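You operate a simulated robot arm through the tools that you are given. There is no shell and no other tool. Be economical: measure what you need, move in short steps, check, and stop when the job is done.

The job below is to be done with a simulated two-armed robot. You get a single attempt, and the scene is never put back.

## Task
Bring the air up to the pressure on the job card and test the cylinder.
Fine: shut the yellow drain valve and open the air valve first. The job card lies on the service deck.
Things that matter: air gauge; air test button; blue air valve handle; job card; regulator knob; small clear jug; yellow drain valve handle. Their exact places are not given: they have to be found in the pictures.

The check looks at the end state, three seconds after you hand in, the way a careful person would. Anything else that was tipped, shoved, dropped, spilled or broken makes it a failure.

## Robot
Two 7-joint arms with fingered hands on one trunk, on a base that drives. Base frame: it is fixed to the floor where the robot stands at the start and does not move with it; the origin is under the middle of the robot, x ahead of it, y to its left, z up; the surface under the hand at the start is at about z = 860. Lengths are in mm, angles in rad, forces in N, time in s.
The left shoulder is at the start at [30, 119, 1269], the right one opposite. With the tool pointing down near the work surface each hand reaches from about 100 to 700 mm from the robot's upright axis, wherever it stands, measured 20 degrees to its own side. Places, roughly: air gauge [700, -300, 1400]; air test button [700, -400, 1300]; blue air valve handle [600, -100, 1200]; regulator knob [600, -300, 1300]; yellow drain valve handle [700, -200, 1100]. Payload 3.8 kg a hand.
The TCP of each hand is the grasp point between the finger pads, 25 mm short of the fingertips. In the tool frame z runs along the fingers and y along their closing line. Largest opening 88 mm; the body of the gripper starts 29 mm behind the TCP. The gripper is a hand of 4 fingers: y runs from the thumb to the fingers, the wrist lies at [-13, -106, -174] in the tool frame, and closing takes about 1.5 s.
Orientation is told as [roll, pitch, yaw] about the base's x, y, z axes, in that order, counted from this pose: with the fingers straight down and the wrist toward the robot, the tool's x, y and z point along [0, 1, 0], [1, 0, 0] and [0, 0, -1] of the base frame.

## Interface
- The arms move only by the tool play_rows. It takes "left_plan", "right_plan" or both (then of equal length, played together; a hand with none holds still); each is a list of rows, each a list of 2 entries, a list of its own where there are three numbers: the shift along the base's x, y, z in mm, then the turn, a rotation vector about the base's x, y, z in rad. In form: [[[tx, ty, tz], [ax, ay, az]], ...]. A call has 1 to 8 rows; each row is the pose to reach, as a shift and turn from the pose commanded when the call began. "left_gripper" and "right_gripper" are, for a hand that has rows, the gripper command, from -1 (shut) to 1 (fully open), values between in proportion, set as the call begins (left out, the last holds). Rows are played at 5 a second. More than 50 mm and 0.15 rad between two rows, or a gripper value outside its range, and nothing of the call is played. A pose out of reach is approached as far as the arm can. The call stops where the force on the tool passes 90 N (or 10 N more than at its start, if that is more) or the arm is blocked; 0.2 s more then pass. The fingers move at their own pace (about 153 mm/s each) and stop on an object; they squeeze with about 30 N. The grip force told is the motor's: it shows also when the fingers shut on nothing. Time passes only in rows, and 0.2 s behind the last, so rows that repeat a pose let the fingers close. The reply holds the time, the measured pose of the TCP, the force on the tool along the base axes, the opening and the grip force, in the units named above and with some noise, with the torque about the TCP (base axes, N m) and any sound that the robot's microphone picked up.
- Cameras (640 x 400 px; columns grow to the right, rows downward): "scene" is now at [50.1, -37.4, 1819]; the picture's right is [-0.46, -0.89, 0.00], its down [-0.64, 0.33, -0.69] and it looks along [0.61, -0.32, -0.73] (base axes); focal length 262 px, centre (320, 200). "left" rides on the left gripper at [-64, -83, -98] in its tool frame; the picture's right is [-0.62, -0.37, 0.69], its down [0.71, -0.63, 0.30] and it looks along [0.32, 0.68, 0.65] (tool axes); focal length 265 px, centre (320, 200). "right" rides on the right gripper at [64, -83, -98] in its tool frame; the picture's right is [-0.62, 0.37, -0.69], its down [-0.71, -0.63, 0.30] and it looks along [-0.32, 0.68, 0.65] (tool axes); focal length 265 px, centre (320, 200).
- camera(camera): a new picture of that camera. No time passes.
- slide_trunk(by): slides the trunk up (or, below 0, down) by that many mm; the arms and the scene camera ride with it, the base frame stays. It gives what a move gives, with no picture.
- steer(legs): drives the robot by 1 to 6 legs, each [ahead, left, turn to the left] in mm, mm and rad, along the robot's own axes; the way and the turn of a leg run together, so that a leg with both is an arc; at most 1500 mm and 3.142 rad a leg. The arms and the cameras ride along, it lands a little off, and it stops where it bumps. It gives what a move gives.
- set_grasp(shape, hand): the hand has 4 fingers and takes this shape, open, in about a second: jaw (thumb against the fingers, like two jaws); tri (thumb and two fingers); tip (a fingertip pinch); poke (one finger out to press); point (the index stretched); flat (the hand flat); cup (the hand cupped); fist (a fist). The gripper value then closes the fingers along that shape, each until it touches; the sizes above hold for jaw. It gives what a move gives, with no picture.
- pan_tilt(pan, tilt): turns the head with the scene camera to pan (to the left, within 2.094 rad either way) and tilt (down, from -0.506 to 1.204), counted from straight ahead of the robot. It gives what a move gives.
- locate(camera, pixels): for up to 12 pixels [column, row] of the newest picture of that camera ("zoom" is the newest enlarged one), the place [x, y, z] in the base frame of the surface seen there, good to about 2 mm. No time passes.
- inspect(camera, box): a new picture of the part [left, top, right, bottom] of that camera's present view, enlarged. No time passes.
- hand_in(): hands the job in; it is judged then, once.

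Work in short steps. Measure before you move; look again where a grasp or a placing could have gone wrong, and mend it. You have 80 turns and 58 pictures in all, those below and enlarged ones among them. Open the grippers and draw the arms clear of the work before you hand the job in, unless the task says otherwise; then end with one line.

The tools are called after "Call:" as name(argument=value, ...) on one line, values as JSON. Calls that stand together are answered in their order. play_rows: Moves the arms, as the interface text tells. Its arguments: {"type":"object","properties":{"left_plan":{"type":"array","items":{"type":"array"}},"left_gripper":{"type":"number"},"right_plan":{"type":"array","items":{"type":"array"}},"right_gripper":{"type":"number"}},"required":[]} The other tools are called the same way: slide_trunk (by) slides the trunk up or down; set_grasp (shape, hand) gives the hand a shape; steer (legs) drives the base; pan_tilt (pan, tilt) turns the head that bears the scene camera; camera (camera) takes a picture; locate (camera, pixels) gives the place of the surface under pixels of a picture; inspect (camera, box) takes an enlarged picture of a part of a camera's view; hand_in () hands the job in.

At the start:

```text
t: 0.0
left_tcp_pos: [430.2, -12.1, 1490.4]
left_orientation: [-0.001, -0.001, 0.0]
left_force: [-0.4, -0.2, 0.3]
left_moment: [0.0, 0.01, -0.01]
left_finger_gap: 87.5
left_grip_force: 0.0
left_shape: jaw
right_tcp_pos: [373.4, -358.8, 1438.5]
right_orientation: [-0.001, -0.001, 0.001]
right_force: [0.1, -0.2, 0.1]
right_moment: [0.02, 0.01, -0.04]
right_finger_gap: 87.5
right_grip_force: 0.0
right_shape: jaw
trunk travel left (down, up): [-425.0, 165.0]
robot x, y, heading: [-2.0, 1.9, -0.0]
head pan, tilt: [-0.48, 0.812]
```

scene: 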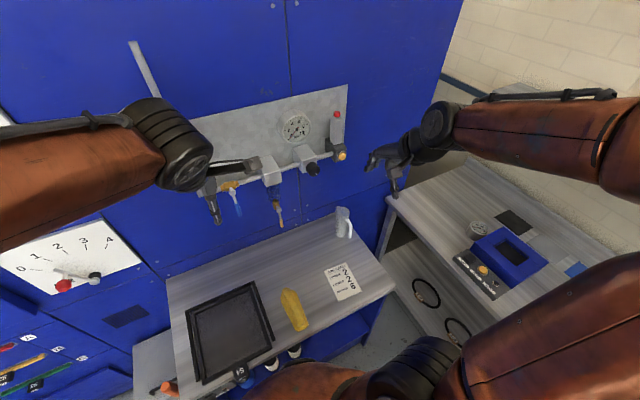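
right: 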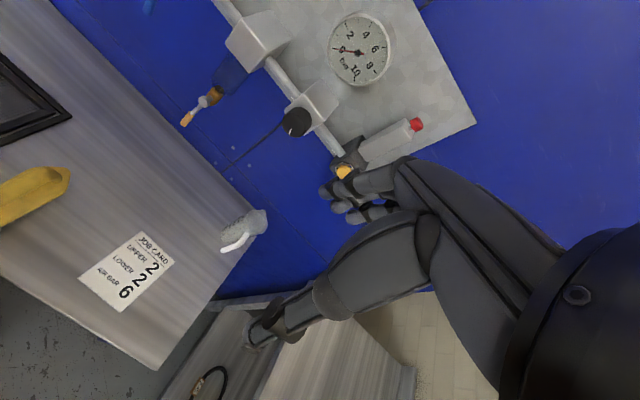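
left: 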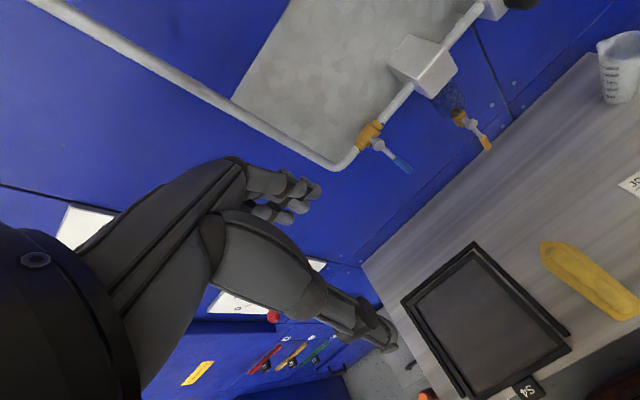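

The right picture shows the job card around (127,272), with what looks like "air bar 6". I'll enlarge the card and the air panel.

Call:
inspect(camera="right", box=[70, 220, 190, 320])

Call:
inspect(camera="right", box=[170, 0, 490, 200])

Call:
inspect(camera="left", box=[320, 0, 560, 190])

```text
4.00 times, centred on (130, 270) of right
```

zoom: 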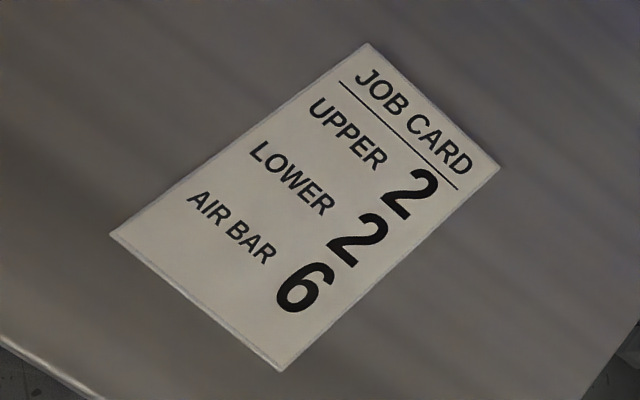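

```text
2.00 times, centred on (330, 100) of right
```

zoom: 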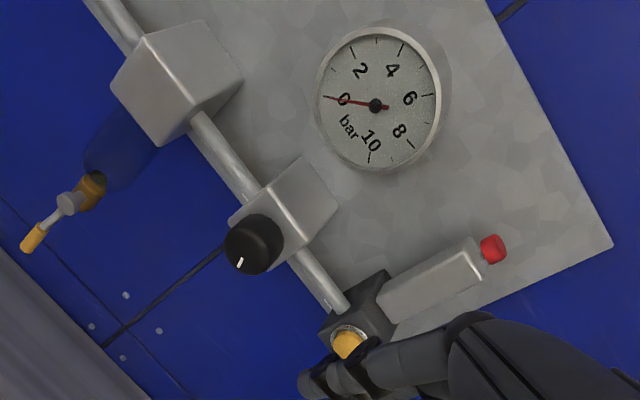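

```text
2.11 times, centred on (440, 95) of left
```

zoom: 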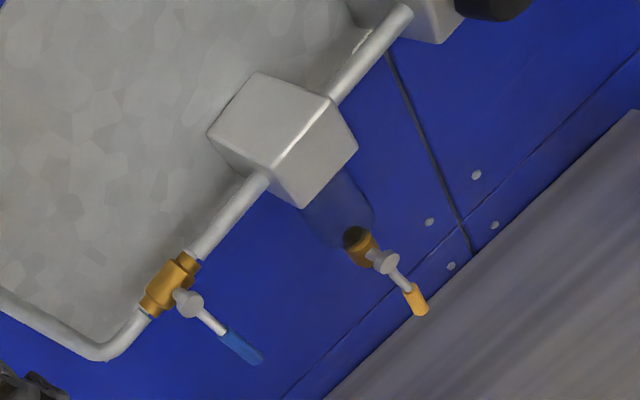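

The card says 6 bar. The blue handle hangs across the horizontal pipe, so it is shut. The yellow handle lies along its vertical drain, so it is open. I'll locate the handles, knob, button and gauge.

Call:
locate(camera="zoom", pixels=[[172, 285], [188, 302], [210, 322], [228, 337], [255, 358], [360, 245], [385, 262], [400, 280], [410, 292], [422, 312], [250, 130], [100, 355]])

Call:
locate(camera="right", pixels=[[298, 122], [290, 131], [308, 110], [343, 172], [358, 52], [416, 125], [395, 140], [327, 95], [240, 235], [258, 218], [470, 125], [200, 103]])

```text
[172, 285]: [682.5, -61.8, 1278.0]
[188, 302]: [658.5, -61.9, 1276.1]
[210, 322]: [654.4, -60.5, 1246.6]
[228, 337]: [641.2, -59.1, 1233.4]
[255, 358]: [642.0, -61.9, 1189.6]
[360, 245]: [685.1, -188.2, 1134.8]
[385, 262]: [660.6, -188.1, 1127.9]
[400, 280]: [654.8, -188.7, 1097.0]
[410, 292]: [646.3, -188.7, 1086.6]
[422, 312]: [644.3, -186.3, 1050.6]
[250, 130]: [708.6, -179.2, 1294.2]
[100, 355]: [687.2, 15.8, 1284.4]
```

```text
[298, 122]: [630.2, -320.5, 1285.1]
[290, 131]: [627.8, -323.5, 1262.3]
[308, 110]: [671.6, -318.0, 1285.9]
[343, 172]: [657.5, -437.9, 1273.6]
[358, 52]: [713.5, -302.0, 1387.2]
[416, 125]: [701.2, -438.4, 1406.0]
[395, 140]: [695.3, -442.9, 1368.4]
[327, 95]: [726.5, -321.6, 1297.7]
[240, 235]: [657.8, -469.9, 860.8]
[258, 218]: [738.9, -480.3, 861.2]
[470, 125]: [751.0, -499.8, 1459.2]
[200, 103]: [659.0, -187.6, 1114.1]
```

Next I turn the right hand so its fingers point at the wall (about -y), and give it the poke shape for pushing handles.

Call:
set_grasp(hand="right", shape="poke")

Call:
play_rows(right_plan=[[[8, 0, -10], [0, -0.14, 0]], [[16, 0, -20], [0, -0.28, 0]], [[24, 0, -30], [0, -0.42, 0]], [[32, 0, -40], [0, -0.56, 0]], [[40, 0, -50], [0, -0.7, 0]], [[48, 0, -60], [0, -0.84, 0]], [[56, 0, -70], [0, -0.98, 0]], [[64, 0, -80], [0, -1.12, 0]]])

Call:
play_rows(right_plan=[[[10, 0, -20], [0, -0.14, 0]], [[20, 0, -40], [0, -0.28, 0]], [[30, 0, -60], [0, -0.42, 0]], [[30, 0, -80], [0, -0.45, 0]], [[30, 0, -80], [0, -0.45, 0]]])

Call:
camera(camera="right")

Call:
camera(camera="scene")

```text
t: 0.9
left_tcp_pos: [429.6, -12.7, 1490.0]
left_orientation: [0.0, 0.0, 0.001]
left_force: [0.8, 0.8, -0.4]
left_moment: [0.02, -0.02, -0.01]
left_finger_gap: 87.6
left_grip_force: 0.1
left_shape: jaw
right_tcp_pos: [374.4, -358.4, 1437.5]
right_orientation: [-0.001, 0.0, 0.0]
right_force: [1.0, -0.2, -0.1]
right_moment: [0.0, -0.01, 0.0]
right_finger_gap: 0.0
right_grip_force: 0.1
right_shape: poke
trunk travel left (down, up): [-425.0, 165.0]
robot x, y, heading: [-4.7, -1.5, 0.003]
head pan, tilt: [-0.48, 0.812]
```

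```text
t: 2.7
left_tcp_pos: [428.9, -13.7, 1490.6]
left_orientation: [0.0, -0.001, -0.001]
left_force: [0.6, 0.2, 0.3]
left_moment: [0.0, -0.01, 0.02]
left_finger_gap: 87.9
left_grip_force: 0.0
left_shape: jaw
right_tcp_pos: [439.3, -359.2, 1356.0]
right_orientation: [-0.001, -1.12, 0.0]
right_force: [0.3, -0.1, 0.7]
right_moment: [0.0, 0.01, 0.02]
right_finger_gap: 0.0
right_grip_force: 0.1
right_shape: poke
trunk travel left (down, up): [-425.0, 165.0]
robot x, y, heading: [-3.7, -0.8, 0.003]
head pan, tilt: [-0.48, 0.812]
```

```text
t: 3.9
left_tcp_pos: [429.0, -13.5, 1491.2]
left_orientation: [0.001, -0.001, 0.001]
left_force: [-0.2, 0.2, 0.2]
left_moment: [0.0, 0.0, 0.03]
left_finger_gap: 87.8
left_grip_force: 0.0
left_shape: jaw
right_tcp_pos: [466.8, -357.7, 1277.7]
right_orientation: [2.681, -1.571, -2.681]
right_force: [0.4, 0.6, 0.2]
right_moment: [-0.02, 0.0, 0.0]
right_finger_gap: 0.3
right_grip_force: 0.1
right_shape: poke
trunk travel left (down, up): [-425.0, 165.0]
robot x, y, heading: [2.2, 0.6, -0.001]
head pan, tilt: [-0.48, 0.812]
```

```text
51 pictures are left
```

right: 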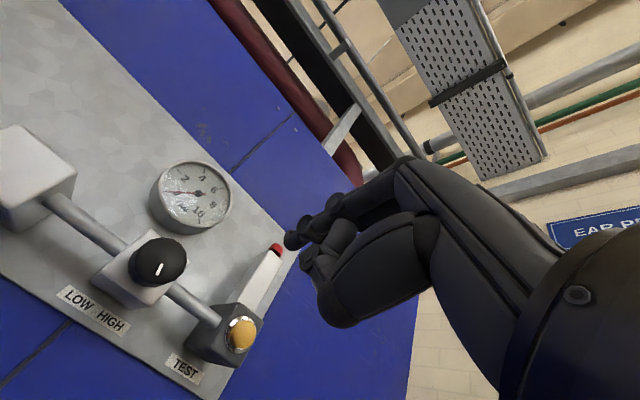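

```text
50 pictures are left
```

scene: 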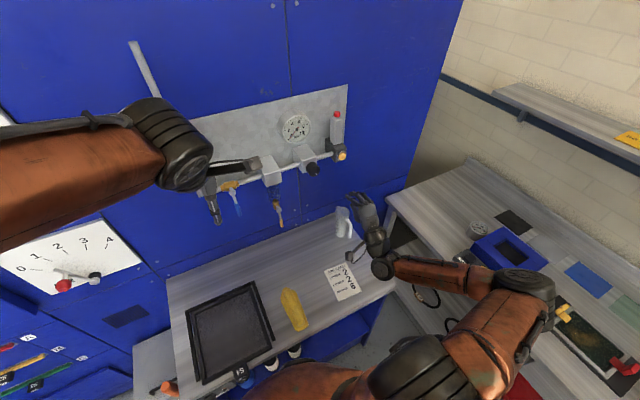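

I need the poke fingertip's position relative to the TCP (466,-358,1277), so I'll locate the tip near (291,240), plus the knob and button.

Call:
locate(camera="right", pixels=[[289, 240], [300, 222], [307, 258], [330, 205], [158, 262], [140, 255], [186, 262], [161, 272], [241, 335], [275, 250], [92, 308], [192, 193]])

Call:
inspect(camera="right", box=[40, 130, 360, 390])

```text
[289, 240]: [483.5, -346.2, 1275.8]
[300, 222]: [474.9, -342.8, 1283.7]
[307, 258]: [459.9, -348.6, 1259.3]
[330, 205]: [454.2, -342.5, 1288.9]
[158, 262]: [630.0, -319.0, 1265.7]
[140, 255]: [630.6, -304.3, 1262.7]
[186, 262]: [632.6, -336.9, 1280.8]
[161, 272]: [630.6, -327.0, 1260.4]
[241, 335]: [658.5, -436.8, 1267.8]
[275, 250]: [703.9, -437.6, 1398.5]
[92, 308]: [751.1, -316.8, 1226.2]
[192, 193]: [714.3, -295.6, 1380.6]
```

```text
1.54 times, centred on (200, 260) of right
```

zoom: 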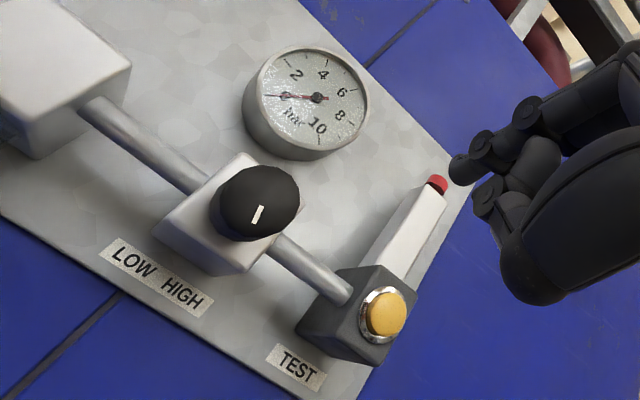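

The fingertip is about TCP + (24, 4, 2). The yellow handle pivots near (-188, 1128) and hangs down to z≈1045. I'll bring the finger to its right side, clear of it, then look.

Call:
play_rows(right_plan=[[[13, 20, -35], [0, 0, 0]], [[26, 40, -70], [0, 0, 0]], [[40, 60, -105], [0, 0, 0]], [[54, 80, -140], [0, 0, 0]], [[68, 100, -175], [0, 0, 0]], [[83, 123, -206], [0, 0, 0]], [[110, 123, -206], [0, 0, 0]], [[110, 123, -206], [0, 0, 0]]])

Call:
camera(camera="right")

Call:
camera(camera="scene")

```text
t: 5.7
left_tcp_pos: [428.1, -12.7, 1490.8]
left_orientation: [0.0, 0.001, 0.0]
left_force: [0.0, -0.2, -0.2]
left_moment: [0.02, -0.01, -0.03]
left_finger_gap: 87.4
left_grip_force: 0.1
left_shape: jaw
right_tcp_pos: [554.3, -272.7, 1226.0]
right_orientation: [0.017, -1.569, -0.018]
right_force: [0.6, -0.4, 0.2]
right_moment: [-0.01, 0.03, -0.02]
right_finger_gap: 0.3
right_grip_force: 0.1
right_shape: poke
right hand out of reach, approached as far as the arm can: row 3, 4, 5, 6, 7, 8
trunk travel left (down, up): [-425.0, 165.0]
robot x, y, heading: [-1.1, 1.6, -0.002]
head pan, tilt: [-0.48, 0.812]
```

```text
48 pictures are left
```

right: 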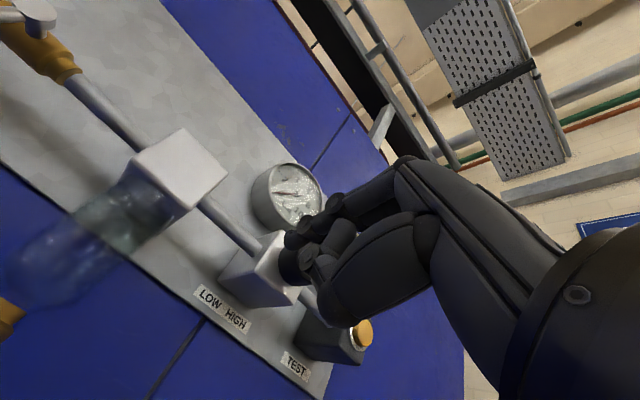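

```text
47 pictures are left
```

scene: 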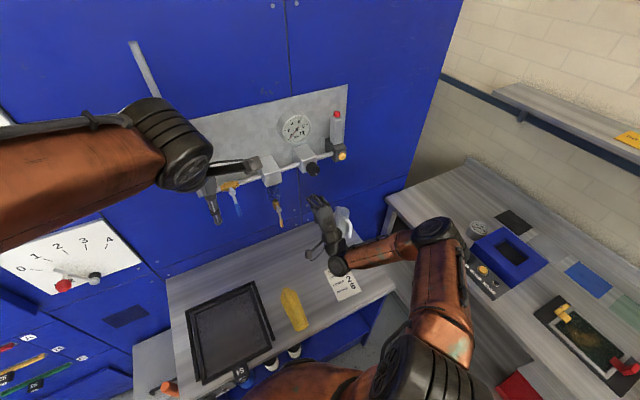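

Going low with the fingers level is out of reach from this shoulder height. Before lowering the trunk, I'll check how high the right elbow and the left arm are.

Call:
locate(camera="scene", pixels=[[437, 232], [440, 260], [400, 245], [340, 262], [440, 330], [165, 140], [370, 380], [390, 285], [300, 360]])

```text
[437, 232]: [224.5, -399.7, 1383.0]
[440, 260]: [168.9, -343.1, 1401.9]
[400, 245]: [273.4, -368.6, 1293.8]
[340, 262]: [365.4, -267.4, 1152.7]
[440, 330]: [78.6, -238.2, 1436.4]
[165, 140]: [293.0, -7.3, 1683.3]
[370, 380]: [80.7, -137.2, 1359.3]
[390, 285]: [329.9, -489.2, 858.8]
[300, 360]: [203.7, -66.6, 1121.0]
```

Everything sits well above the deck at 860, so lowering the trunk 150 mm is safe.

Call:
slide_trunk(by=-150)

```text
t: 7.5
left_tcp_pos: [429.3, -12.7, 1340.7]
left_orientation: [0.001, 0.0, 0.0]
left_force: [0.0, -0.4, 0.1]
left_moment: [-0.01, -0.01, 0.01]
left_finger_gap: 87.6
left_grip_force: 0.0
left_shape: jaw
right_tcp_pos: [554.2, -271.9, 1075.0]
right_orientation: [-0.08, -1.569, 0.082]
right_force: [0.1, 0.5, -0.6]
right_moment: [0.02, -0.02, 0.0]
right_finger_gap: 0.0
right_grip_force: 0.1
right_shape: poke
trunk travel left (down, up): [-275.0, 315.0]
robot x, y, heading: [-1.4, 0.8, 0.0]
head pan, tilt: [-0.48, 0.812]
```

The hand is now at (554,-272,1075). I'll move it forward to the right of the yellow handle and look.

Call:
play_rows(right_plan=[[[22, 18, -1], [0, 0, 0]], [[46, 37, -2], [0, 0, 0]], [[46, 37, -2], [0, 0, 0]]])

Call:
camera(camera="right")

Call:
inspect(camera="scene", box=[180, 60, 420, 280])

```text
t: 8.2
left_tcp_pos: [430.0, -13.5, 1339.9]
left_orientation: [-0.001, 0.001, 0.0]
left_force: [0.2, -0.2, 0.5]
left_moment: [0.01, 0.02, -0.01]
left_finger_gap: 87.7
left_grip_force: 0.1
left_shape: jaw
right_tcp_pos: [590.8, -247.3, 1087.1]
right_orientation: [-0.14, -1.569, 0.14]
right_force: [0.1, -0.1, -0.2]
right_moment: [0.02, 0.0, 0.01]
right_finger_gap: 0.0
right_grip_force: 0.1
right_shape: poke
right hand out of reach, approached as far as the arm can: row 1, 2, 3
trunk travel left (down, up): [-275.0, 315.0]
robot x, y, heading: [-2.9, 0.4, 0.001]
head pan, tilt: [-0.48, 0.812]
```

```text
46 pictures are left
```

right: 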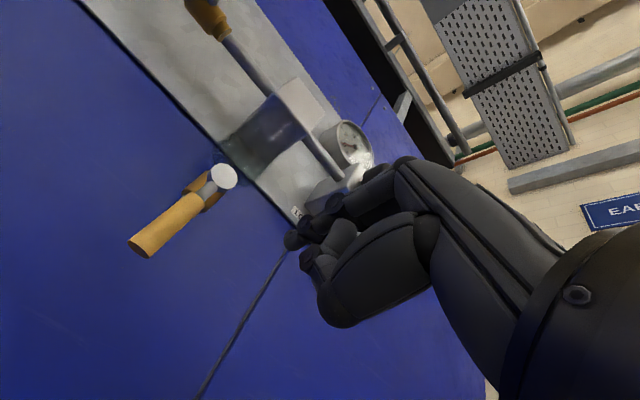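

```text
1.82 times, centred on (300, 170) of scene
```

zoom: 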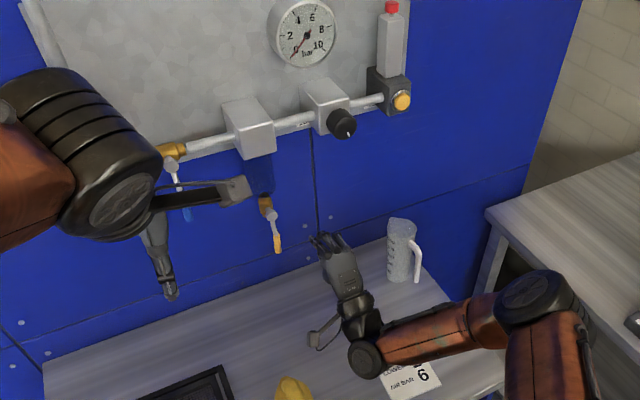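

Level fingers work only when the hand is near shoulder height. I'll raise the hand 100 mm first, then lower the trunk another 110.

Call:
play_rows(right_plan=[[[-5, 5, 35], [0, 0, 0]], [[-5, 5, 70], [0, 0, 0]], [[-5, 5, 105], [0, 0, 0]], [[-5, 5, 105], [0, 0, 0]]])

Call:
slide_trunk(by=-110)

```text
t: 9.2
left_tcp_pos: [429.1, -12.9, 1341.1]
left_orientation: [-0.001, -0.001, 0.0]
left_force: [-0.3, -0.3, 0.0]
left_moment: [-0.01, 0.0, -0.01]
left_finger_gap: 87.6
left_grip_force: 0.0
left_shape: jaw
right_tcp_pos: [582.3, -240.2, 1193.9]
right_orientation: [-0.158, -1.569, 0.159]
right_force: [-0.1, -0.5, -0.9]
right_moment: [-0.01, -0.02, -0.01]
right_finger_gap: 0.0
right_grip_force: 0.1
right_shape: poke
trunk travel left (down, up): [-275.0, 315.0]
robot x, y, heading: [2.8, 1.1, -0.003]
head pan, tilt: [-0.48, 0.812]
```

```text
t: 10.7
left_tcp_pos: [428.8, -12.4, 1229.7]
left_orientation: [0.0, -0.001, -0.001]
left_force: [0.0, -0.5, 0.0]
left_moment: [0.01, 0.01, 0.02]
left_finger_gap: 87.7
left_grip_force: 0.0
left_shape: jaw
right_tcp_pos: [582.9, -240.0, 1085.0]
right_orientation: [-0.112, -1.569, 0.113]
right_force: [-0.7, 0.3, 0.0]
right_moment: [0.01, -0.02, 0.02]
right_finger_gap: 0.0
right_grip_force: 0.0
right_shape: poke
trunk travel left (down, up): [-165.0, 425.0]
robot x, y, heading: [1.9, -2.3, 0.005]
head pan, tilt: [-0.48, 0.812]
```

The hand is at (583,-240,1085). I'll move it in to (640,-228,1073), beside the handle, with a 15–20 mm gap.

Call:
play_rows(right_plan=[[[20, 6, -6], [0, 0, 0]], [[40, 10, -12], [0, 0, 0]], [[59, 10, -12], [0, 0, 0]], [[59, 10, -12], [0, 0, 0]]])

Call:
camera(camera="right")

```text
t: 11.7
left_tcp_pos: [430.1, -13.0, 1231.0]
left_orientation: [0.0, 0.001, -0.001]
left_force: [-0.4, 0.3, -0.8]
left_moment: [0.01, 0.0, -0.02]
left_finger_gap: 87.5
left_grip_force: 0.0
left_shape: jaw
right_tcp_pos: [643.0, -229.6, 1071.4]
right_orientation: [0.067, -1.569, -0.066]
right_force: [0.8, -0.6, -0.5]
right_moment: [-0.01, 0.02, -0.01]
right_finger_gap: 0.0
right_grip_force: 0.1
right_shape: poke
trunk travel left (down, up): [-165.0, 425.0]
robot x, y, heading: [1.0, 5.3, -0.001]
head pan, tilt: [-0.48, 0.812]
```

```text
44 pictures are left
```

right: 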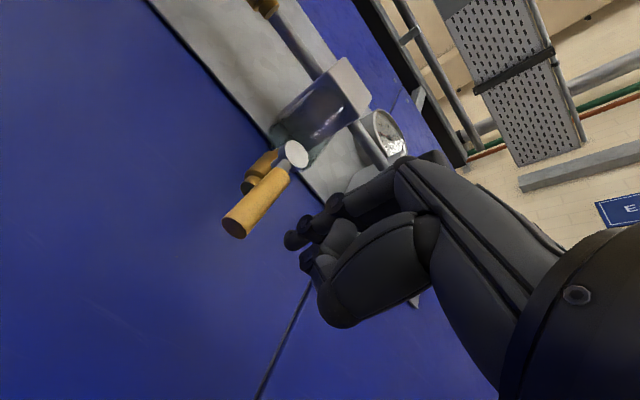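

The finger is just right of the yellow handle, so I'll push it left (+y) about 50 mm and watch the force.

Call:
play_rows(right_plan=[[[0, 15, 0], [0, 0, 0]], [[0, 25, 0], [0, 0, 0]], [[0, 33, 0], [0, 0, 0]], [[0, 42, 0], [0, 0, 0]], [[0, 52, 0], [0, 0, 0]]])

Call:
camera(camera="right")

```text
t: 12.9
left_tcp_pos: [429.7, -11.7, 1230.4]
left_orientation: [-0.001, 0.0, 0.001]
left_force: [-0.5, 0.5, -0.3]
left_moment: [-0.04, -0.02, 0.0]
left_finger_gap: 87.6
left_grip_force: 0.1
left_shape: jaw
right_tcp_pos: [631.4, -195.1, 1077.7]
right_orientation: [-0.097, -1.566, 0.097]
right_force: [1.4, -2.8, -0.8]
right_moment: [-0.01, 0.03, -0.09]
right_finger_gap: 0.1
right_grip_force: 0.1
right_shape: poke
right hand out of reach, approached as far as the arm can: row 3, 4, 5
trunk travel left (down, up): [-165.0, 425.0]
robot x, y, heading: [-1.3, -0.8, 0.002]
head pan, tilt: [-0.48, 0.812]
```

```text
43 pictures are left
```

right: 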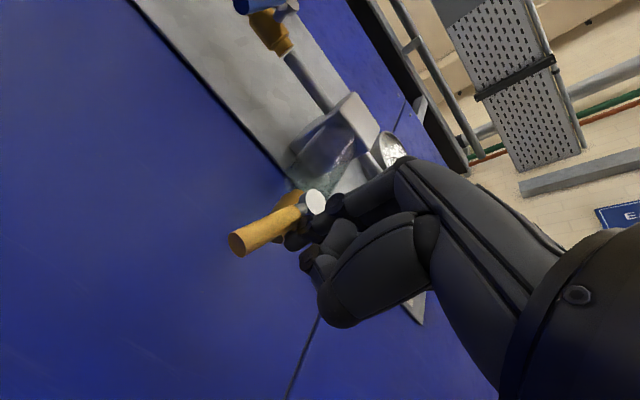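

The handle swings left easily, but the arm runs out of reach. I'll back off and look down to see whether the base has room to drive forward.

Call:
play_rows(right_plan=[[[0, -12, -2], [0, 0, 0]], [[-40, -15, 0], [0, 0, 0]], [[-85, -15, 0], [0, 0, 0]], [[-85, -15, 0], [0, 0, 0]]])

Call:
pan_tilt(pan=0, tilt=1.2)

Call:
camera(camera="scene")

```text
t: 13.9
left_tcp_pos: [430.1, -12.9, 1230.4]
left_orientation: [0.001, 0.0, 0.0]
left_force: [0.0, 0.5, 0.2]
left_moment: [-0.01, 0.01, 0.01]
left_finger_gap: 87.8
left_grip_force: 0.0
left_shape: jaw
right_tcp_pos: [546.5, -210.0, 1080.8]
right_orientation: [-0.256, -1.569, 0.257]
right_force: [0.0, -0.1, 0.5]
right_moment: [-0.05, -0.01, 0.01]
right_finger_gap: 0.3
right_grip_force: 0.1
right_shape: poke
trunk travel left (down, up): [-165.0, 425.0]
robot x, y, heading: [1.4, 4.3, -0.002]
head pan, tilt: [-0.48, 0.812]
```

```text
t: 14.8
left_tcp_pos: [428.7, -13.8, 1230.5]
left_orientation: [0.002, 0.001, 0.0]
left_force: [-0.7, 0.7, 0.2]
left_moment: [0.0, -0.01, 0.01]
left_finger_gap: 87.7
left_grip_force: 0.0
left_shape: jaw
right_tcp_pos: [547.7, -210.2, 1080.1]
right_orientation: [-0.106, -1.571, 0.106]
right_force: [0.9, 0.3, 0.9]
right_moment: [0.03, -0.02, 0.0]
right_finger_gap: 0.3
right_grip_force: 0.1
right_shape: poke
trunk travel left (down, up): [-165.0, 425.0]
robot x, y, heading: [-1.8, 1.8, 0.005]
head pan, tilt: [0.0, 1.201]
```

```text
42 pictures are left
```

scene: 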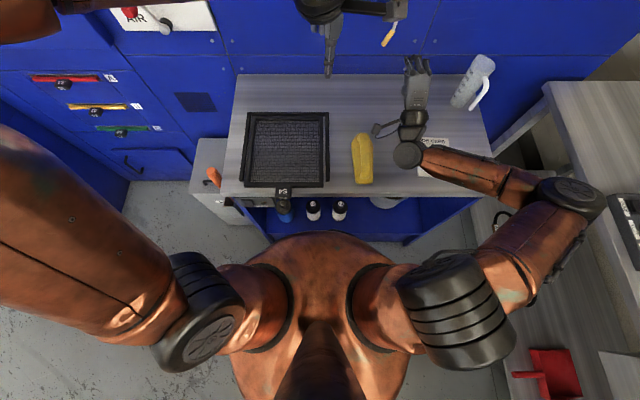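

I'll measure the gap between the deck front and the robot body, and check the yellow handle.

Call:
locate(camera="scene", pixels=[[340, 195], [470, 194], [225, 193], [315, 236], [330, 240], [270, 200], [384, 42], [395, 30], [475, 80]])

Call:
inspect(camera="scene", box=[200, 140, 480, 300])

```text
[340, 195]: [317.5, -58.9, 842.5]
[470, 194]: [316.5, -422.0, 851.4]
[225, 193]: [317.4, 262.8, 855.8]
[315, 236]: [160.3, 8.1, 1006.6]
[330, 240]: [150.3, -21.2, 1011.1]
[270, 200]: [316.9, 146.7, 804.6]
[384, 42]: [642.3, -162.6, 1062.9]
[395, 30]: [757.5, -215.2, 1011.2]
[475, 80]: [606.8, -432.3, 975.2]
```

```text
2.29 times, centred on (340, 220) of scene
```

zoom: 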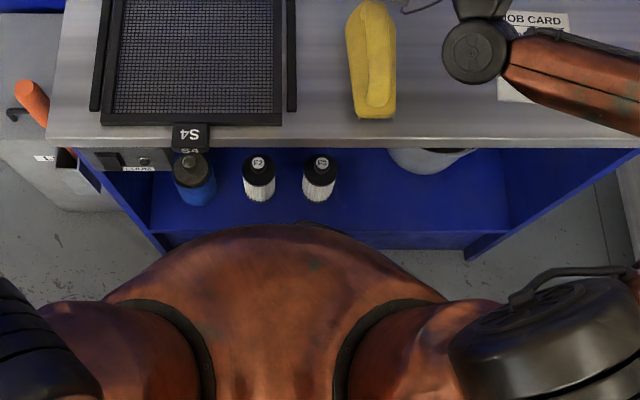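

The belly is about 160 mm short of the deck edge and I can't see the base, so I won't drive forward. The arm reaches further with targets to its outer side, so I'll drive 180 mm left.

Call:
steer(legs=[[0, 180, 0]])

Call:
pan_tilt(pan=-0.5, tilt=0.6)

Call:
camera(camera="scene")

```text
t: 16.3
left_tcp_pos: [427.5, 166.9, 1231.8]
left_orientation: [-0.002, -0.002, 0.001]
left_force: [-0.7, 1.1, -0.8]
left_moment: [-0.03, 0.0, -0.01]
left_finger_gap: 87.7
left_grip_force: 0.1
left_shape: jaw
right_tcp_pos: [545.6, -28.4, 1086.0]
right_orientation: [3.015, -1.565, -3.016]
right_force: [0.3, -0.4, 0.6]
right_moment: [0.01, 0.03, -0.05]
right_finger_gap: 0.0
right_grip_force: 0.1
right_shape: poke
trunk travel left (down, up): [-165.0, 425.0]
robot x, y, heading: [4.2, 177.8, 0.004]
head pan, tilt: [0.0, 1.201]
```

```text
t: 17.3
left_tcp_pos: [428.0, 166.3, 1231.1]
left_orientation: [-0.002, -0.002, 0.001]
left_force: [0.1, -0.3, -0.3]
left_moment: [0.06, -0.02, 0.0]
left_finger_gap: 87.6
left_grip_force: 0.0
left_shape: jaw
right_tcp_pos: [546.4, -29.5, 1085.4]
right_orientation: [2.831, -1.561, -2.83]
right_force: [-0.3, 0.5, -0.5]
right_moment: [-0.02, -0.05, 0.04]
right_finger_gap: 0.1
right_grip_force: 0.0
right_shape: poke
trunk travel left (down, up): [-165.0, 425.0]
robot x, y, heading: [0.9, 175.8, 0.002]
head pan, tilt: [-0.499, 0.6]
```

```text
40 pictures are left
```

scene: 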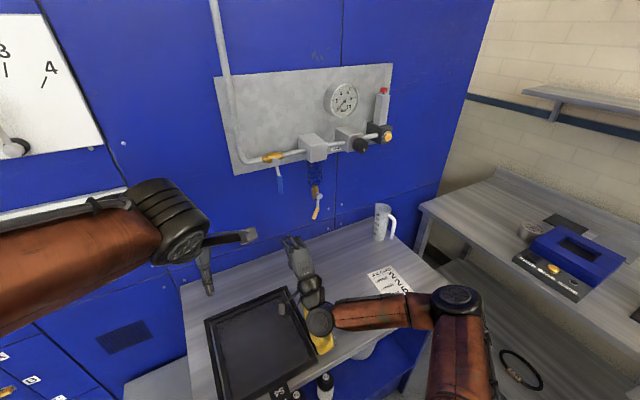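

The view is good and the yellow handle tilts slightly left. I'll bring the finger back to its right side at (643,-213,1073).

Call:
play_rows(right_plan=[[[0, -45, -3], [0, 0, 0]], [[0, -90, -6], [0, 0, 0]], [[0, -135, -9], [0, 0, 0]], [[10, -180, -12], [0, 0, 0]], [[40, -184, -12], [0, 0, 0]], [[70, -184, -12], [0, 0, 0]], [[97, -184, -12], [0, 0, 0]], [[97, -184, -12], [0, 0, 0]]])

Call:
inspect(camera="scene", box=[220, 60, 440, 280])

```text
t: 19.1
left_tcp_pos: [428.5, 164.2, 1230.0]
left_orientation: [0.0, -0.001, 0.004]
left_force: [0.7, 0.0, 0.3]
left_moment: [0.01, -0.01, 0.03]
left_finger_gap: 87.5
left_grip_force: 0.0
left_shape: jaw
right_tcp_pos: [643.8, -216.0, 1074.6]
right_orientation: [2.518, -1.563, -2.515]
right_force: [0.2, -0.8, 0.6]
right_moment: [0.02, -0.04, -0.01]
right_finger_gap: 0.0
right_grip_force: 0.0
right_shape: poke
trunk travel left (down, up): [-165.0, 425.0]
robot x, y, heading: [-1.0, 176.1, 0.005]
head pan, tilt: [-0.499, 0.6]
```

```text
1.82 times, centred on (330, 170) of scene
```

zoom: 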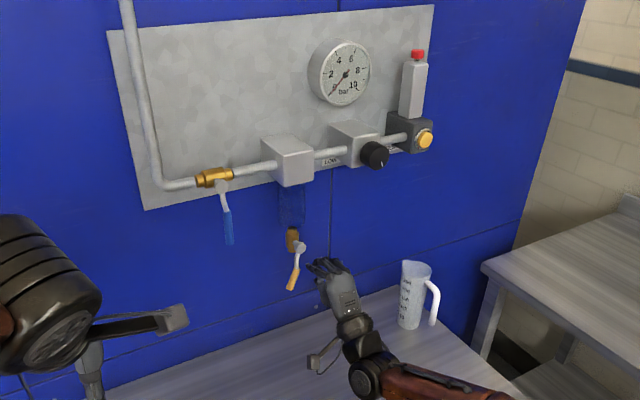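

The finger sits right of the handle, so I'll sweep an arc up and to the left to bring it horizontal.

Call:
play_rows(right_plan=[[[0, 20, -3], [0, 0, 0]], [[0, 38, -3], [0, 0, 0]], [[0, 56, 4], [0, 0, 0]], [[0, 71, 18], [0, 0, 0]], [[0, 77, 31], [0, 0, 0]], [[0, 78, 38], [0, 0, 0]], [[0, 78, 43], [0, 0, 0]], [[0, 78, 43], [0, 0, 0]]])

Call:
inspect(camera="scene", box=[220, 60, 440, 280])

```text
t: 20.9
left_tcp_pos: [428.8, 161.9, 1231.1]
left_orientation: [0.002, 0.001, 0.001]
left_force: [0.4, -0.5, -0.2]
left_moment: [-0.02, 0.01, 0.01]
left_finger_gap: 87.5
left_grip_force: 0.1
left_shape: jaw
right_tcp_pos: [644.4, -139.0, 1109.4]
right_orientation: [0.598, -1.565, -0.59]
right_force: [-20.1, -0.7, -33.5]
right_moment: [0.09, -0.16, -0.11]
right_finger_gap: 0.2
right_grip_force: 0.1
right_shape: poke
trunk travel left (down, up): [-165.0, 425.0]
robot x, y, heading: [0.6, 179.6, 0.003]
head pan, tilt: [-0.499, 0.6]
```

```text
1.82 times, centred on (330, 170) of scene
```

zoom: 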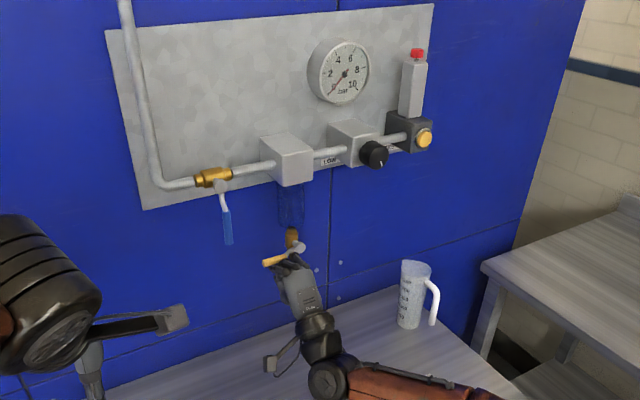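

The handle has come up to its stop (33 N). I'll drop off it, back out, raise the trunk, and check.

Call:
play_rows(right_plan=[[[0, 0, -10], [0, 0, 0]], [[0, -5, -20], [0, 0, 0]], [[-45, -5, -20], [0, 0, 0]], [[-90, 0, -20], [0, 0, 0]], [[-90, 0, -20], [0, 0, 0]]])

Call:
slide_trunk(by=125)

Call:
inspect(camera="scene", box=[220, 60, 440, 280])

Call:
camera(camera="right")

```text
t: 22.1
left_tcp_pos: [427.9, 165.0, 1230.7]
left_orientation: [-0.001, 0.0, 0.001]
left_force: [0.0, -0.5, 1.8]
left_moment: [0.0, 0.04, 0.0]
left_finger_gap: 87.6
left_grip_force: 0.0
left_shape: jaw
right_tcp_pos: [556.1, -140.6, 1094.2]
right_orientation: [2.702, -1.563, -2.701]
right_force: [-0.3, -0.8, -0.2]
right_moment: [0.03, 0.0, -0.03]
right_finger_gap: 0.0
right_grip_force: 0.0
right_shape: poke
trunk travel left (down, up): [-165.0, 425.0]
robot x, y, heading: [2.3, 176.0, 0.005]
head pan, tilt: [-0.499, 0.6]
```

```text
t: 23.6
left_tcp_pos: [429.2, 163.2, 1355.6]
left_orientation: [0.0, 0.0, 0.002]
left_force: [0.3, -0.1, 0.2]
left_moment: [-0.02, 0.0, 0.0]
left_finger_gap: 87.6
left_grip_force: 0.1
left_shape: jaw
right_tcp_pos: [556.4, -141.1, 1218.5]
right_orientation: [2.564, -1.563, -2.56]
right_force: [-0.9, 0.7, -0.2]
right_moment: [0.0, 0.0, -0.03]
right_finger_gap: 0.1
right_grip_force: 0.0
right_shape: poke
trunk travel left (down, up): [-290.0, 300.0]
robot x, y, heading: [0.4, 177.9, 0.004]
head pan, tilt: [-0.499, 0.6]
```

```text
1.82 times, centred on (330, 170) of scene
```

zoom: 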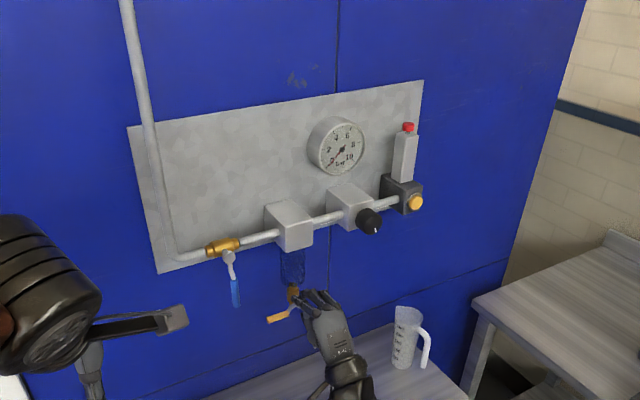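

```text
36 pictures are left
```

right: 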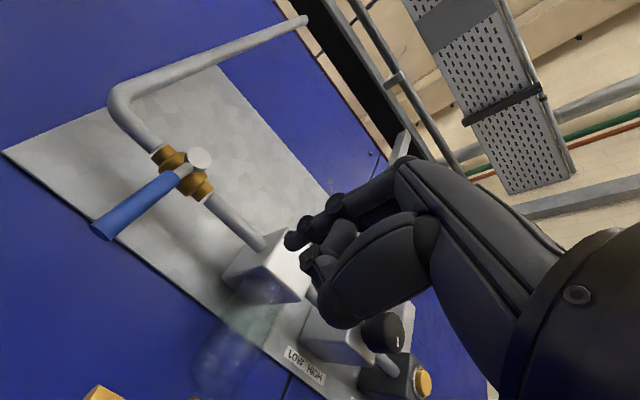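

I'll measure the yellow handle's slope using its grip end at (270,320) and pivot at (292,305) in the enlarged view.

Call:
inspect(camera="scene", box=[290, 200, 350, 250])

```text
8.00 times, centred on (320, 225) of scene
```

zoom: 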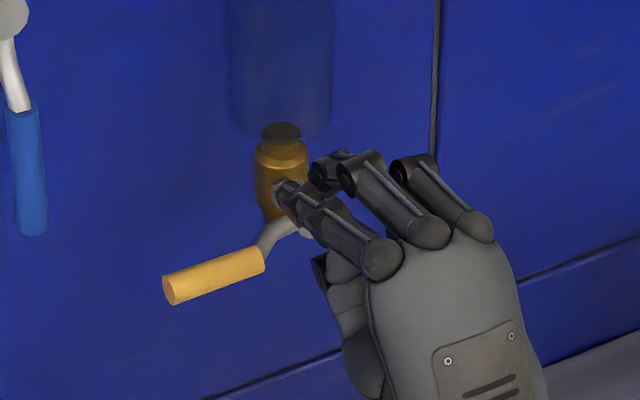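

Call:
locate(camera="zoom", pixels=[[170, 290], [185, 285], [215, 273], [240, 266], [255, 258], [275, 237]])

```text
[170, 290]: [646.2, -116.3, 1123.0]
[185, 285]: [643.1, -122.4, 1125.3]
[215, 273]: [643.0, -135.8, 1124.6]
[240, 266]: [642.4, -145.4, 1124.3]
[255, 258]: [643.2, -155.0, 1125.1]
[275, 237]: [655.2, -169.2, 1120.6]
```

The yellow handle is level (z≈1125 along its whole length), so the drain is shut. For the blue valve I'll drive 80 mm further left, then put the finger on the handle's right side.

Call:
steer(legs=[[0, 80, 0]])

Call:
play_rows(right_plan=[[[0, -25, 1], [0, 0, 0]], [[30, -45, 1], [0, 0, 0]], [[60, -45, 1], [0, 0, 0]], [[86, -45, 1], [0, 0, 0]], [[86, -45, 1], [0, 0, 0]]])

Call:
camera(camera="right")

```text
t: 24.7
left_tcp_pos: [428.5, 245.5, 1356.0]
left_orientation: [-0.002, 0.001, 0.0]
left_force: [-0.8, 1.0, -0.8]
left_moment: [-0.01, 0.0, -0.01]
left_finger_gap: 87.6
left_grip_force: 0.0
left_shape: jaw
right_tcp_pos: [555.6, -59.9, 1218.1]
right_orientation: [2.816, -1.564, -2.814]
right_force: [-1.1, 0.0, -0.5]
right_moment: [0.01, 0.0, -0.04]
right_finger_gap: 0.0
right_grip_force: 0.0
right_shape: poke
trunk travel left (down, up): [-290.0, 300.0]
robot x, y, heading: [-1.6, 256.7, 0.0]
head pan, tilt: [-0.499, 0.6]
```

```text
t: 25.9
left_tcp_pos: [428.5, 242.7, 1355.4]
left_orientation: [-0.001, 0.001, 0.0]
left_force: [0.0, -0.2, 0.2]
left_moment: [0.0, 0.0, 0.01]
left_finger_gap: 87.3
left_grip_force: 0.0
left_shape: jaw
right_tcp_pos: [641.7, -105.0, 1219.0]
right_orientation: [2.578, -1.564, -2.575]
right_force: [-0.6, -0.3, 1.1]
right_moment: [-0.04, 0.02, 0.02]
right_finger_gap: 0.0
right_grip_force: 0.1
right_shape: poke
trunk travel left (down, up): [-290.0, 300.0]
robot x, y, heading: [-1.4, 259.3, 0.004]
head pan, tilt: [-0.499, 0.6]
```

```text
34 pictures are left
```

right: 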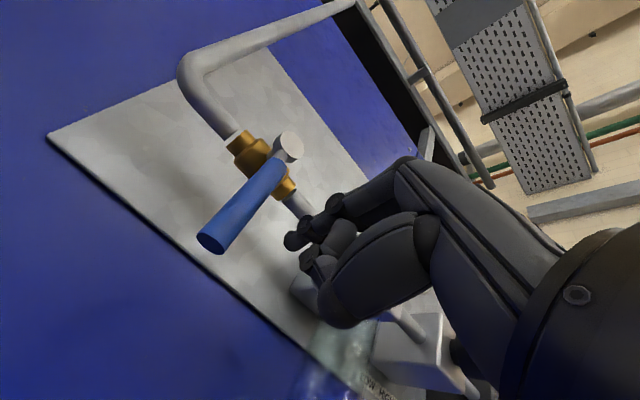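

I'll push gently left first to see whether the blue handle yields.

Call:
play_rows(right_plan=[[[0, 20, 0], [0, 0, 0]], [[0, 28, 0], [0, 0, 0]], [[0, 35, 0], [0, 0, 0]], [[0, 35, 0], [0, 0, 0]]])

Call:
inspect(camera="right", box=[160, 60, 400, 280])

```text
t: 26.9
left_tcp_pos: [429.1, 243.1, 1356.0]
left_orientation: [0.001, -0.001, -0.002]
left_force: [0.3, 0.4, 1.1]
left_moment: [0.03, 0.01, 0.04]
left_finger_gap: 87.6
left_grip_force: 0.2
left_shape: jaw
right_tcp_pos: [641.1, -72.7, 1219.5]
right_orientation: [2.448, -1.564, -2.447]
right_force: [0.5, -4.2, -0.4]
right_moment: [0.01, 0.0, 0.01]
right_finger_gap: 0.1
right_grip_force: 0.0
right_shape: poke
trunk travel left (down, up): [-290.0, 300.0]
robot x, y, heading: [-0.0, 260.3, 0.001]
head pan, tilt: [-0.499, 0.6]
```

```text
1.82 times, centred on (280, 170) of right
```

zoom: 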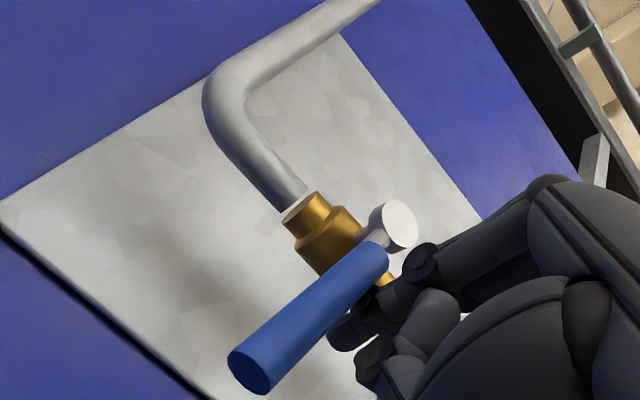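

The blue handle yields at 4 N, so I'll continue the arc to the horizontal.

Call:
play_rows(right_plan=[[[0, 21, 0], [0, 0, 0]], [[0, 39, 9], [0, 0, 0]], [[0, 54, 23], [0, 0, 0]], [[0, 60, 36], [0, 0, 0]], [[0, 61, 43], [0, 0, 0]], [[0, 61, 48], [0, 0, 0]], [[0, 61, 48], [0, 0, 0]]])

Call:
inspect(camera="scene", box=[220, 60, 520, 280])

```text
t: 28.5
left_tcp_pos: [428.4, 241.5, 1355.2]
left_orientation: [0.001, 0.0, -0.001]
left_force: [-0.1, 0.2, -0.1]
left_moment: [-0.01, 0.02, 0.03]
left_finger_gap: 87.7
left_grip_force: 0.1
left_shape: jaw
right_tcp_pos: [641.4, -12.9, 1262.7]
right_orientation: [0.762, -1.566, -0.761]
right_force: [-27.1, -4.3, -38.3]
right_moment: [0.08, -0.02, -0.12]
right_finger_gap: 0.1
right_grip_force: 0.0
right_shape: poke
trunk travel left (down, up): [-290.0, 300.0]
robot x, y, heading: [-0.3, 260.0, 0.002]
head pan, tilt: [-0.499, 0.6]
```

```text
1.82 times, centred on (370, 170) of scene
```

zoom: 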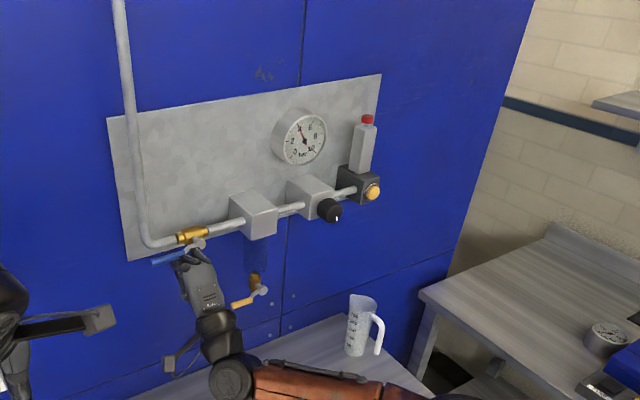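

The blue valve is open and the gauge has risen. I'll drop off the handle, back out, and look at the gauge and knob.

Call:
play_rows(right_plan=[[[0, 0, -10], [0, 0, 0]], [[0, -5, -20], [0, 0, 0]], [[-45, -5, -20], [0, 0, 0]], [[-90, 0, -20], [0, 0, 0]], [[-130, 0, -20], [0, 0, 0]], [[-130, 0, -20], [0, 0, 0]]])

Call:
steer(legs=[[0, -190, 0]])

Call:
set_grasp(hand="right", shape="jaw")

Call:
camera(camera="right")

Call:
camera(camera="scene")

```text
t: 29.9
left_tcp_pos: [429.5, 243.7, 1355.6]
left_orientation: [0.0, 0.0, 0.001]
left_force: [-0.4, -0.2, 0.0]
left_moment: [0.0, -0.01, -0.02]
left_finger_gap: 87.5
left_grip_force: 0.1
left_shape: jaw
right_tcp_pos: [512.5, -11.4, 1248.2]
right_orientation: [2.645, -1.565, -2.646]
right_force: [1.1, 0.3, 0.2]
right_moment: [0.0, -0.01, -0.01]
right_finger_gap: 0.1
right_grip_force: 0.1
right_shape: poke
trunk travel left (down, up): [-290.0, 300.0]
robot x, y, heading: [-0.7, 260.5, 0.001]
head pan, tilt: [-0.499, 0.6]
```

```text
t: 31.4
left_tcp_pos: [428.4, 49.3, 1355.4]
left_orientation: [0.001, -0.001, -0.002]
left_force: [-0.3, -0.3, -1.1]
left_moment: [-0.01, 0.01, 0.06]
left_finger_gap: 87.8
left_grip_force: 0.0
left_shape: jaw
right_tcp_pos: [511.3, -205.5, 1248.9]
right_orientation: [2.481, -1.564, -2.479]
right_force: [-0.4, 0.0, -0.8]
right_moment: [-0.02, -0.02, 0.02]
right_finger_gap: 0.0
right_grip_force: 0.0
right_shape: poke
trunk travel left (down, up): [-290.0, 300.0]
robot x, y, heading: [3.3, 64.3, 0.001]
head pan, tilt: [-0.499, 0.6]
```

```text
t: 32.3
left_tcp_pos: [429.9, 50.7, 1355.2]
left_orientation: [-0.001, 0.001, -0.002]
left_force: [-0.4, 0.0, 0.5]
left_moment: [-0.01, 0.02, 0.0]
left_finger_gap: 87.5
left_grip_force: 0.0
left_shape: jaw
right_tcp_pos: [511.7, -203.7, 1248.5]
right_orientation: [2.609, -1.564, -2.61]
right_force: [-0.1, -0.2, 0.3]
right_moment: [0.04, 0.03, -0.01]
right_finger_gap: 87.9
right_grip_force: 0.0
right_shape: jaw
trunk travel left (down, up): [-290.0, 300.0]
robot x, y, heading: [-1.5, 65.1, -0.003]
head pan, tilt: [-0.499, 0.6]
```

```text
31 pictures are left
```

right: 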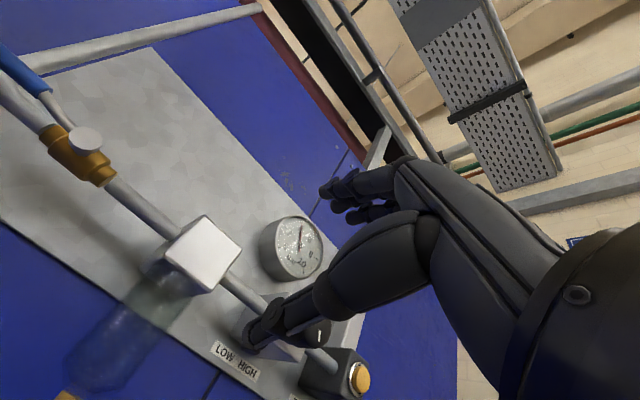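

```text
30 pictures are left
```

scene: 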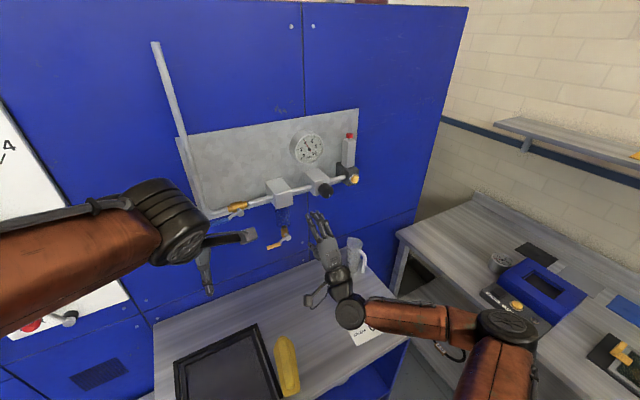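

I'll enlarge the gauge and knob from the scene camera.

Call:
inspect(camera="scene", box=[280, 125, 370, 215])

```text
4.44 times, centred on (325, 170) of scene
```

zoom: 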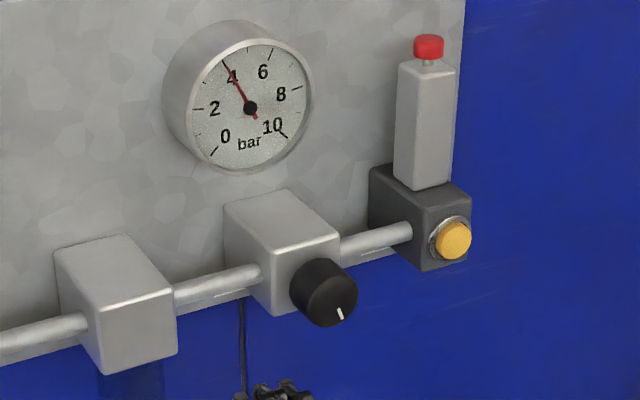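

The gauge reads 4 bar, so it needs +2. I'll locate the knob face.

Call:
locate(camera="zoom", pixels=[[330, 295], [340, 313], [352, 292], [312, 300], [330, 275], [325, 318], [300, 275], [310, 265], [455, 240], [290, 255]])

```text
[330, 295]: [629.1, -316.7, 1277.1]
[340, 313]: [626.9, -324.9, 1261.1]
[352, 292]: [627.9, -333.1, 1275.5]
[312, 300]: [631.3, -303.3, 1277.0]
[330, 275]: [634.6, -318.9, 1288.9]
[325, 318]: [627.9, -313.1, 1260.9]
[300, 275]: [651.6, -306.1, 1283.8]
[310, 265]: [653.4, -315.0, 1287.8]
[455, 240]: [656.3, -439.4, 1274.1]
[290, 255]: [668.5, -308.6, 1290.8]
```

The knob centre is about (y -320, z 1275), with its body from x≈628 to 668. I'll line the open jaw up in front of it at x≈575.

Call:
play_rows(right_plan=[[[0, -30, 7], [0, 0, 0]], [[10, -60, 14], [0, 0, 0]], [[20, -90, 21], [0, 0, 0]], [[40, -116, 27], [0, 0, 0]], [[63, -116, 27], [0, 0, 0]], [[63, -116, 27], [0, 0, 0]]])

Call:
camera(camera="right")

Call:
inspect(camera="scene", box=[260, 110, 400, 230])

```text
t: 33.7
left_tcp_pos: [426.7, 50.2, 1356.4]
left_orientation: [-0.001, 0.0, -0.001]
left_force: [1.4, -0.1, -0.1]
left_moment: [0.01, -0.03, 0.0]
left_finger_gap: 87.3
left_grip_force: 0.1
left_shape: jaw
right_tcp_pos: [573.9, -321.8, 1273.6]
right_orientation: [2.572, -1.563, -2.574]
right_force: [-0.1, 0.2, -0.9]
right_moment: [0.0, 0.02, -0.02]
right_finger_gap: 88.0
right_grip_force: 0.1
right_shape: jaw
trunk travel left (down, up): [-290.0, 300.0]
robot x, y, heading: [2.8, 63.9, 0.002]
head pan, tilt: [-0.499, 0.6]
```

```text
28 pictures are left
```

right: 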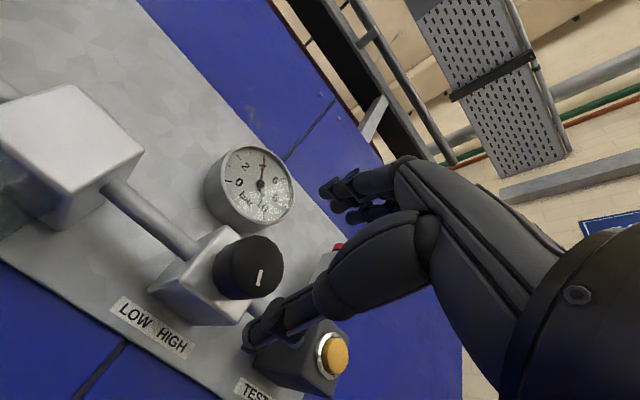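

```text
3.33 times, centred on (330, 170) of scene
```

zoom: 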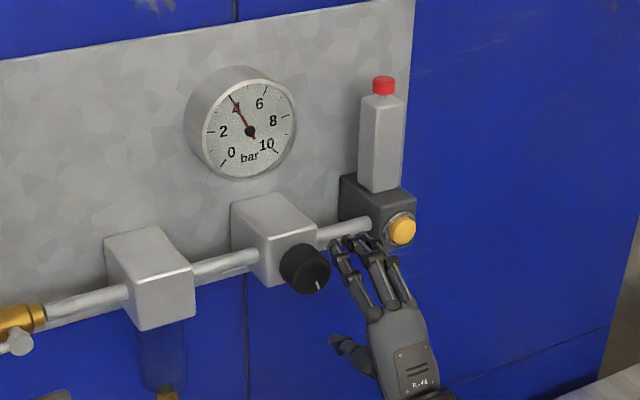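

I'll check where the fingertips and thumb actually are relative to the knob.

Call:
locate(camera="right", pixels=[[326, 190], [338, 205], [248, 348], [262, 325], [254, 240], [252, 292], [218, 265], [278, 272], [258, 278]])

Call:
locate(camera="zoom", pixels=[[335, 245], [357, 242], [380, 262], [335, 340]])

```text
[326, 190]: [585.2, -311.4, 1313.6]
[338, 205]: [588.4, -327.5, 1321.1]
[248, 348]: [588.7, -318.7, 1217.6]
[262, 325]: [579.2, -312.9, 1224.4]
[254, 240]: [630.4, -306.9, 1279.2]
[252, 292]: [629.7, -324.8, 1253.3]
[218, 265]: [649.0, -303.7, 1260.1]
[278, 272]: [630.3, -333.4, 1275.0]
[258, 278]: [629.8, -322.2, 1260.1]
```

```text
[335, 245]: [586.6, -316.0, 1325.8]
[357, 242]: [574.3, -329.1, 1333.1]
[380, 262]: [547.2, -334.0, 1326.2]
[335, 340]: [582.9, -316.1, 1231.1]
```

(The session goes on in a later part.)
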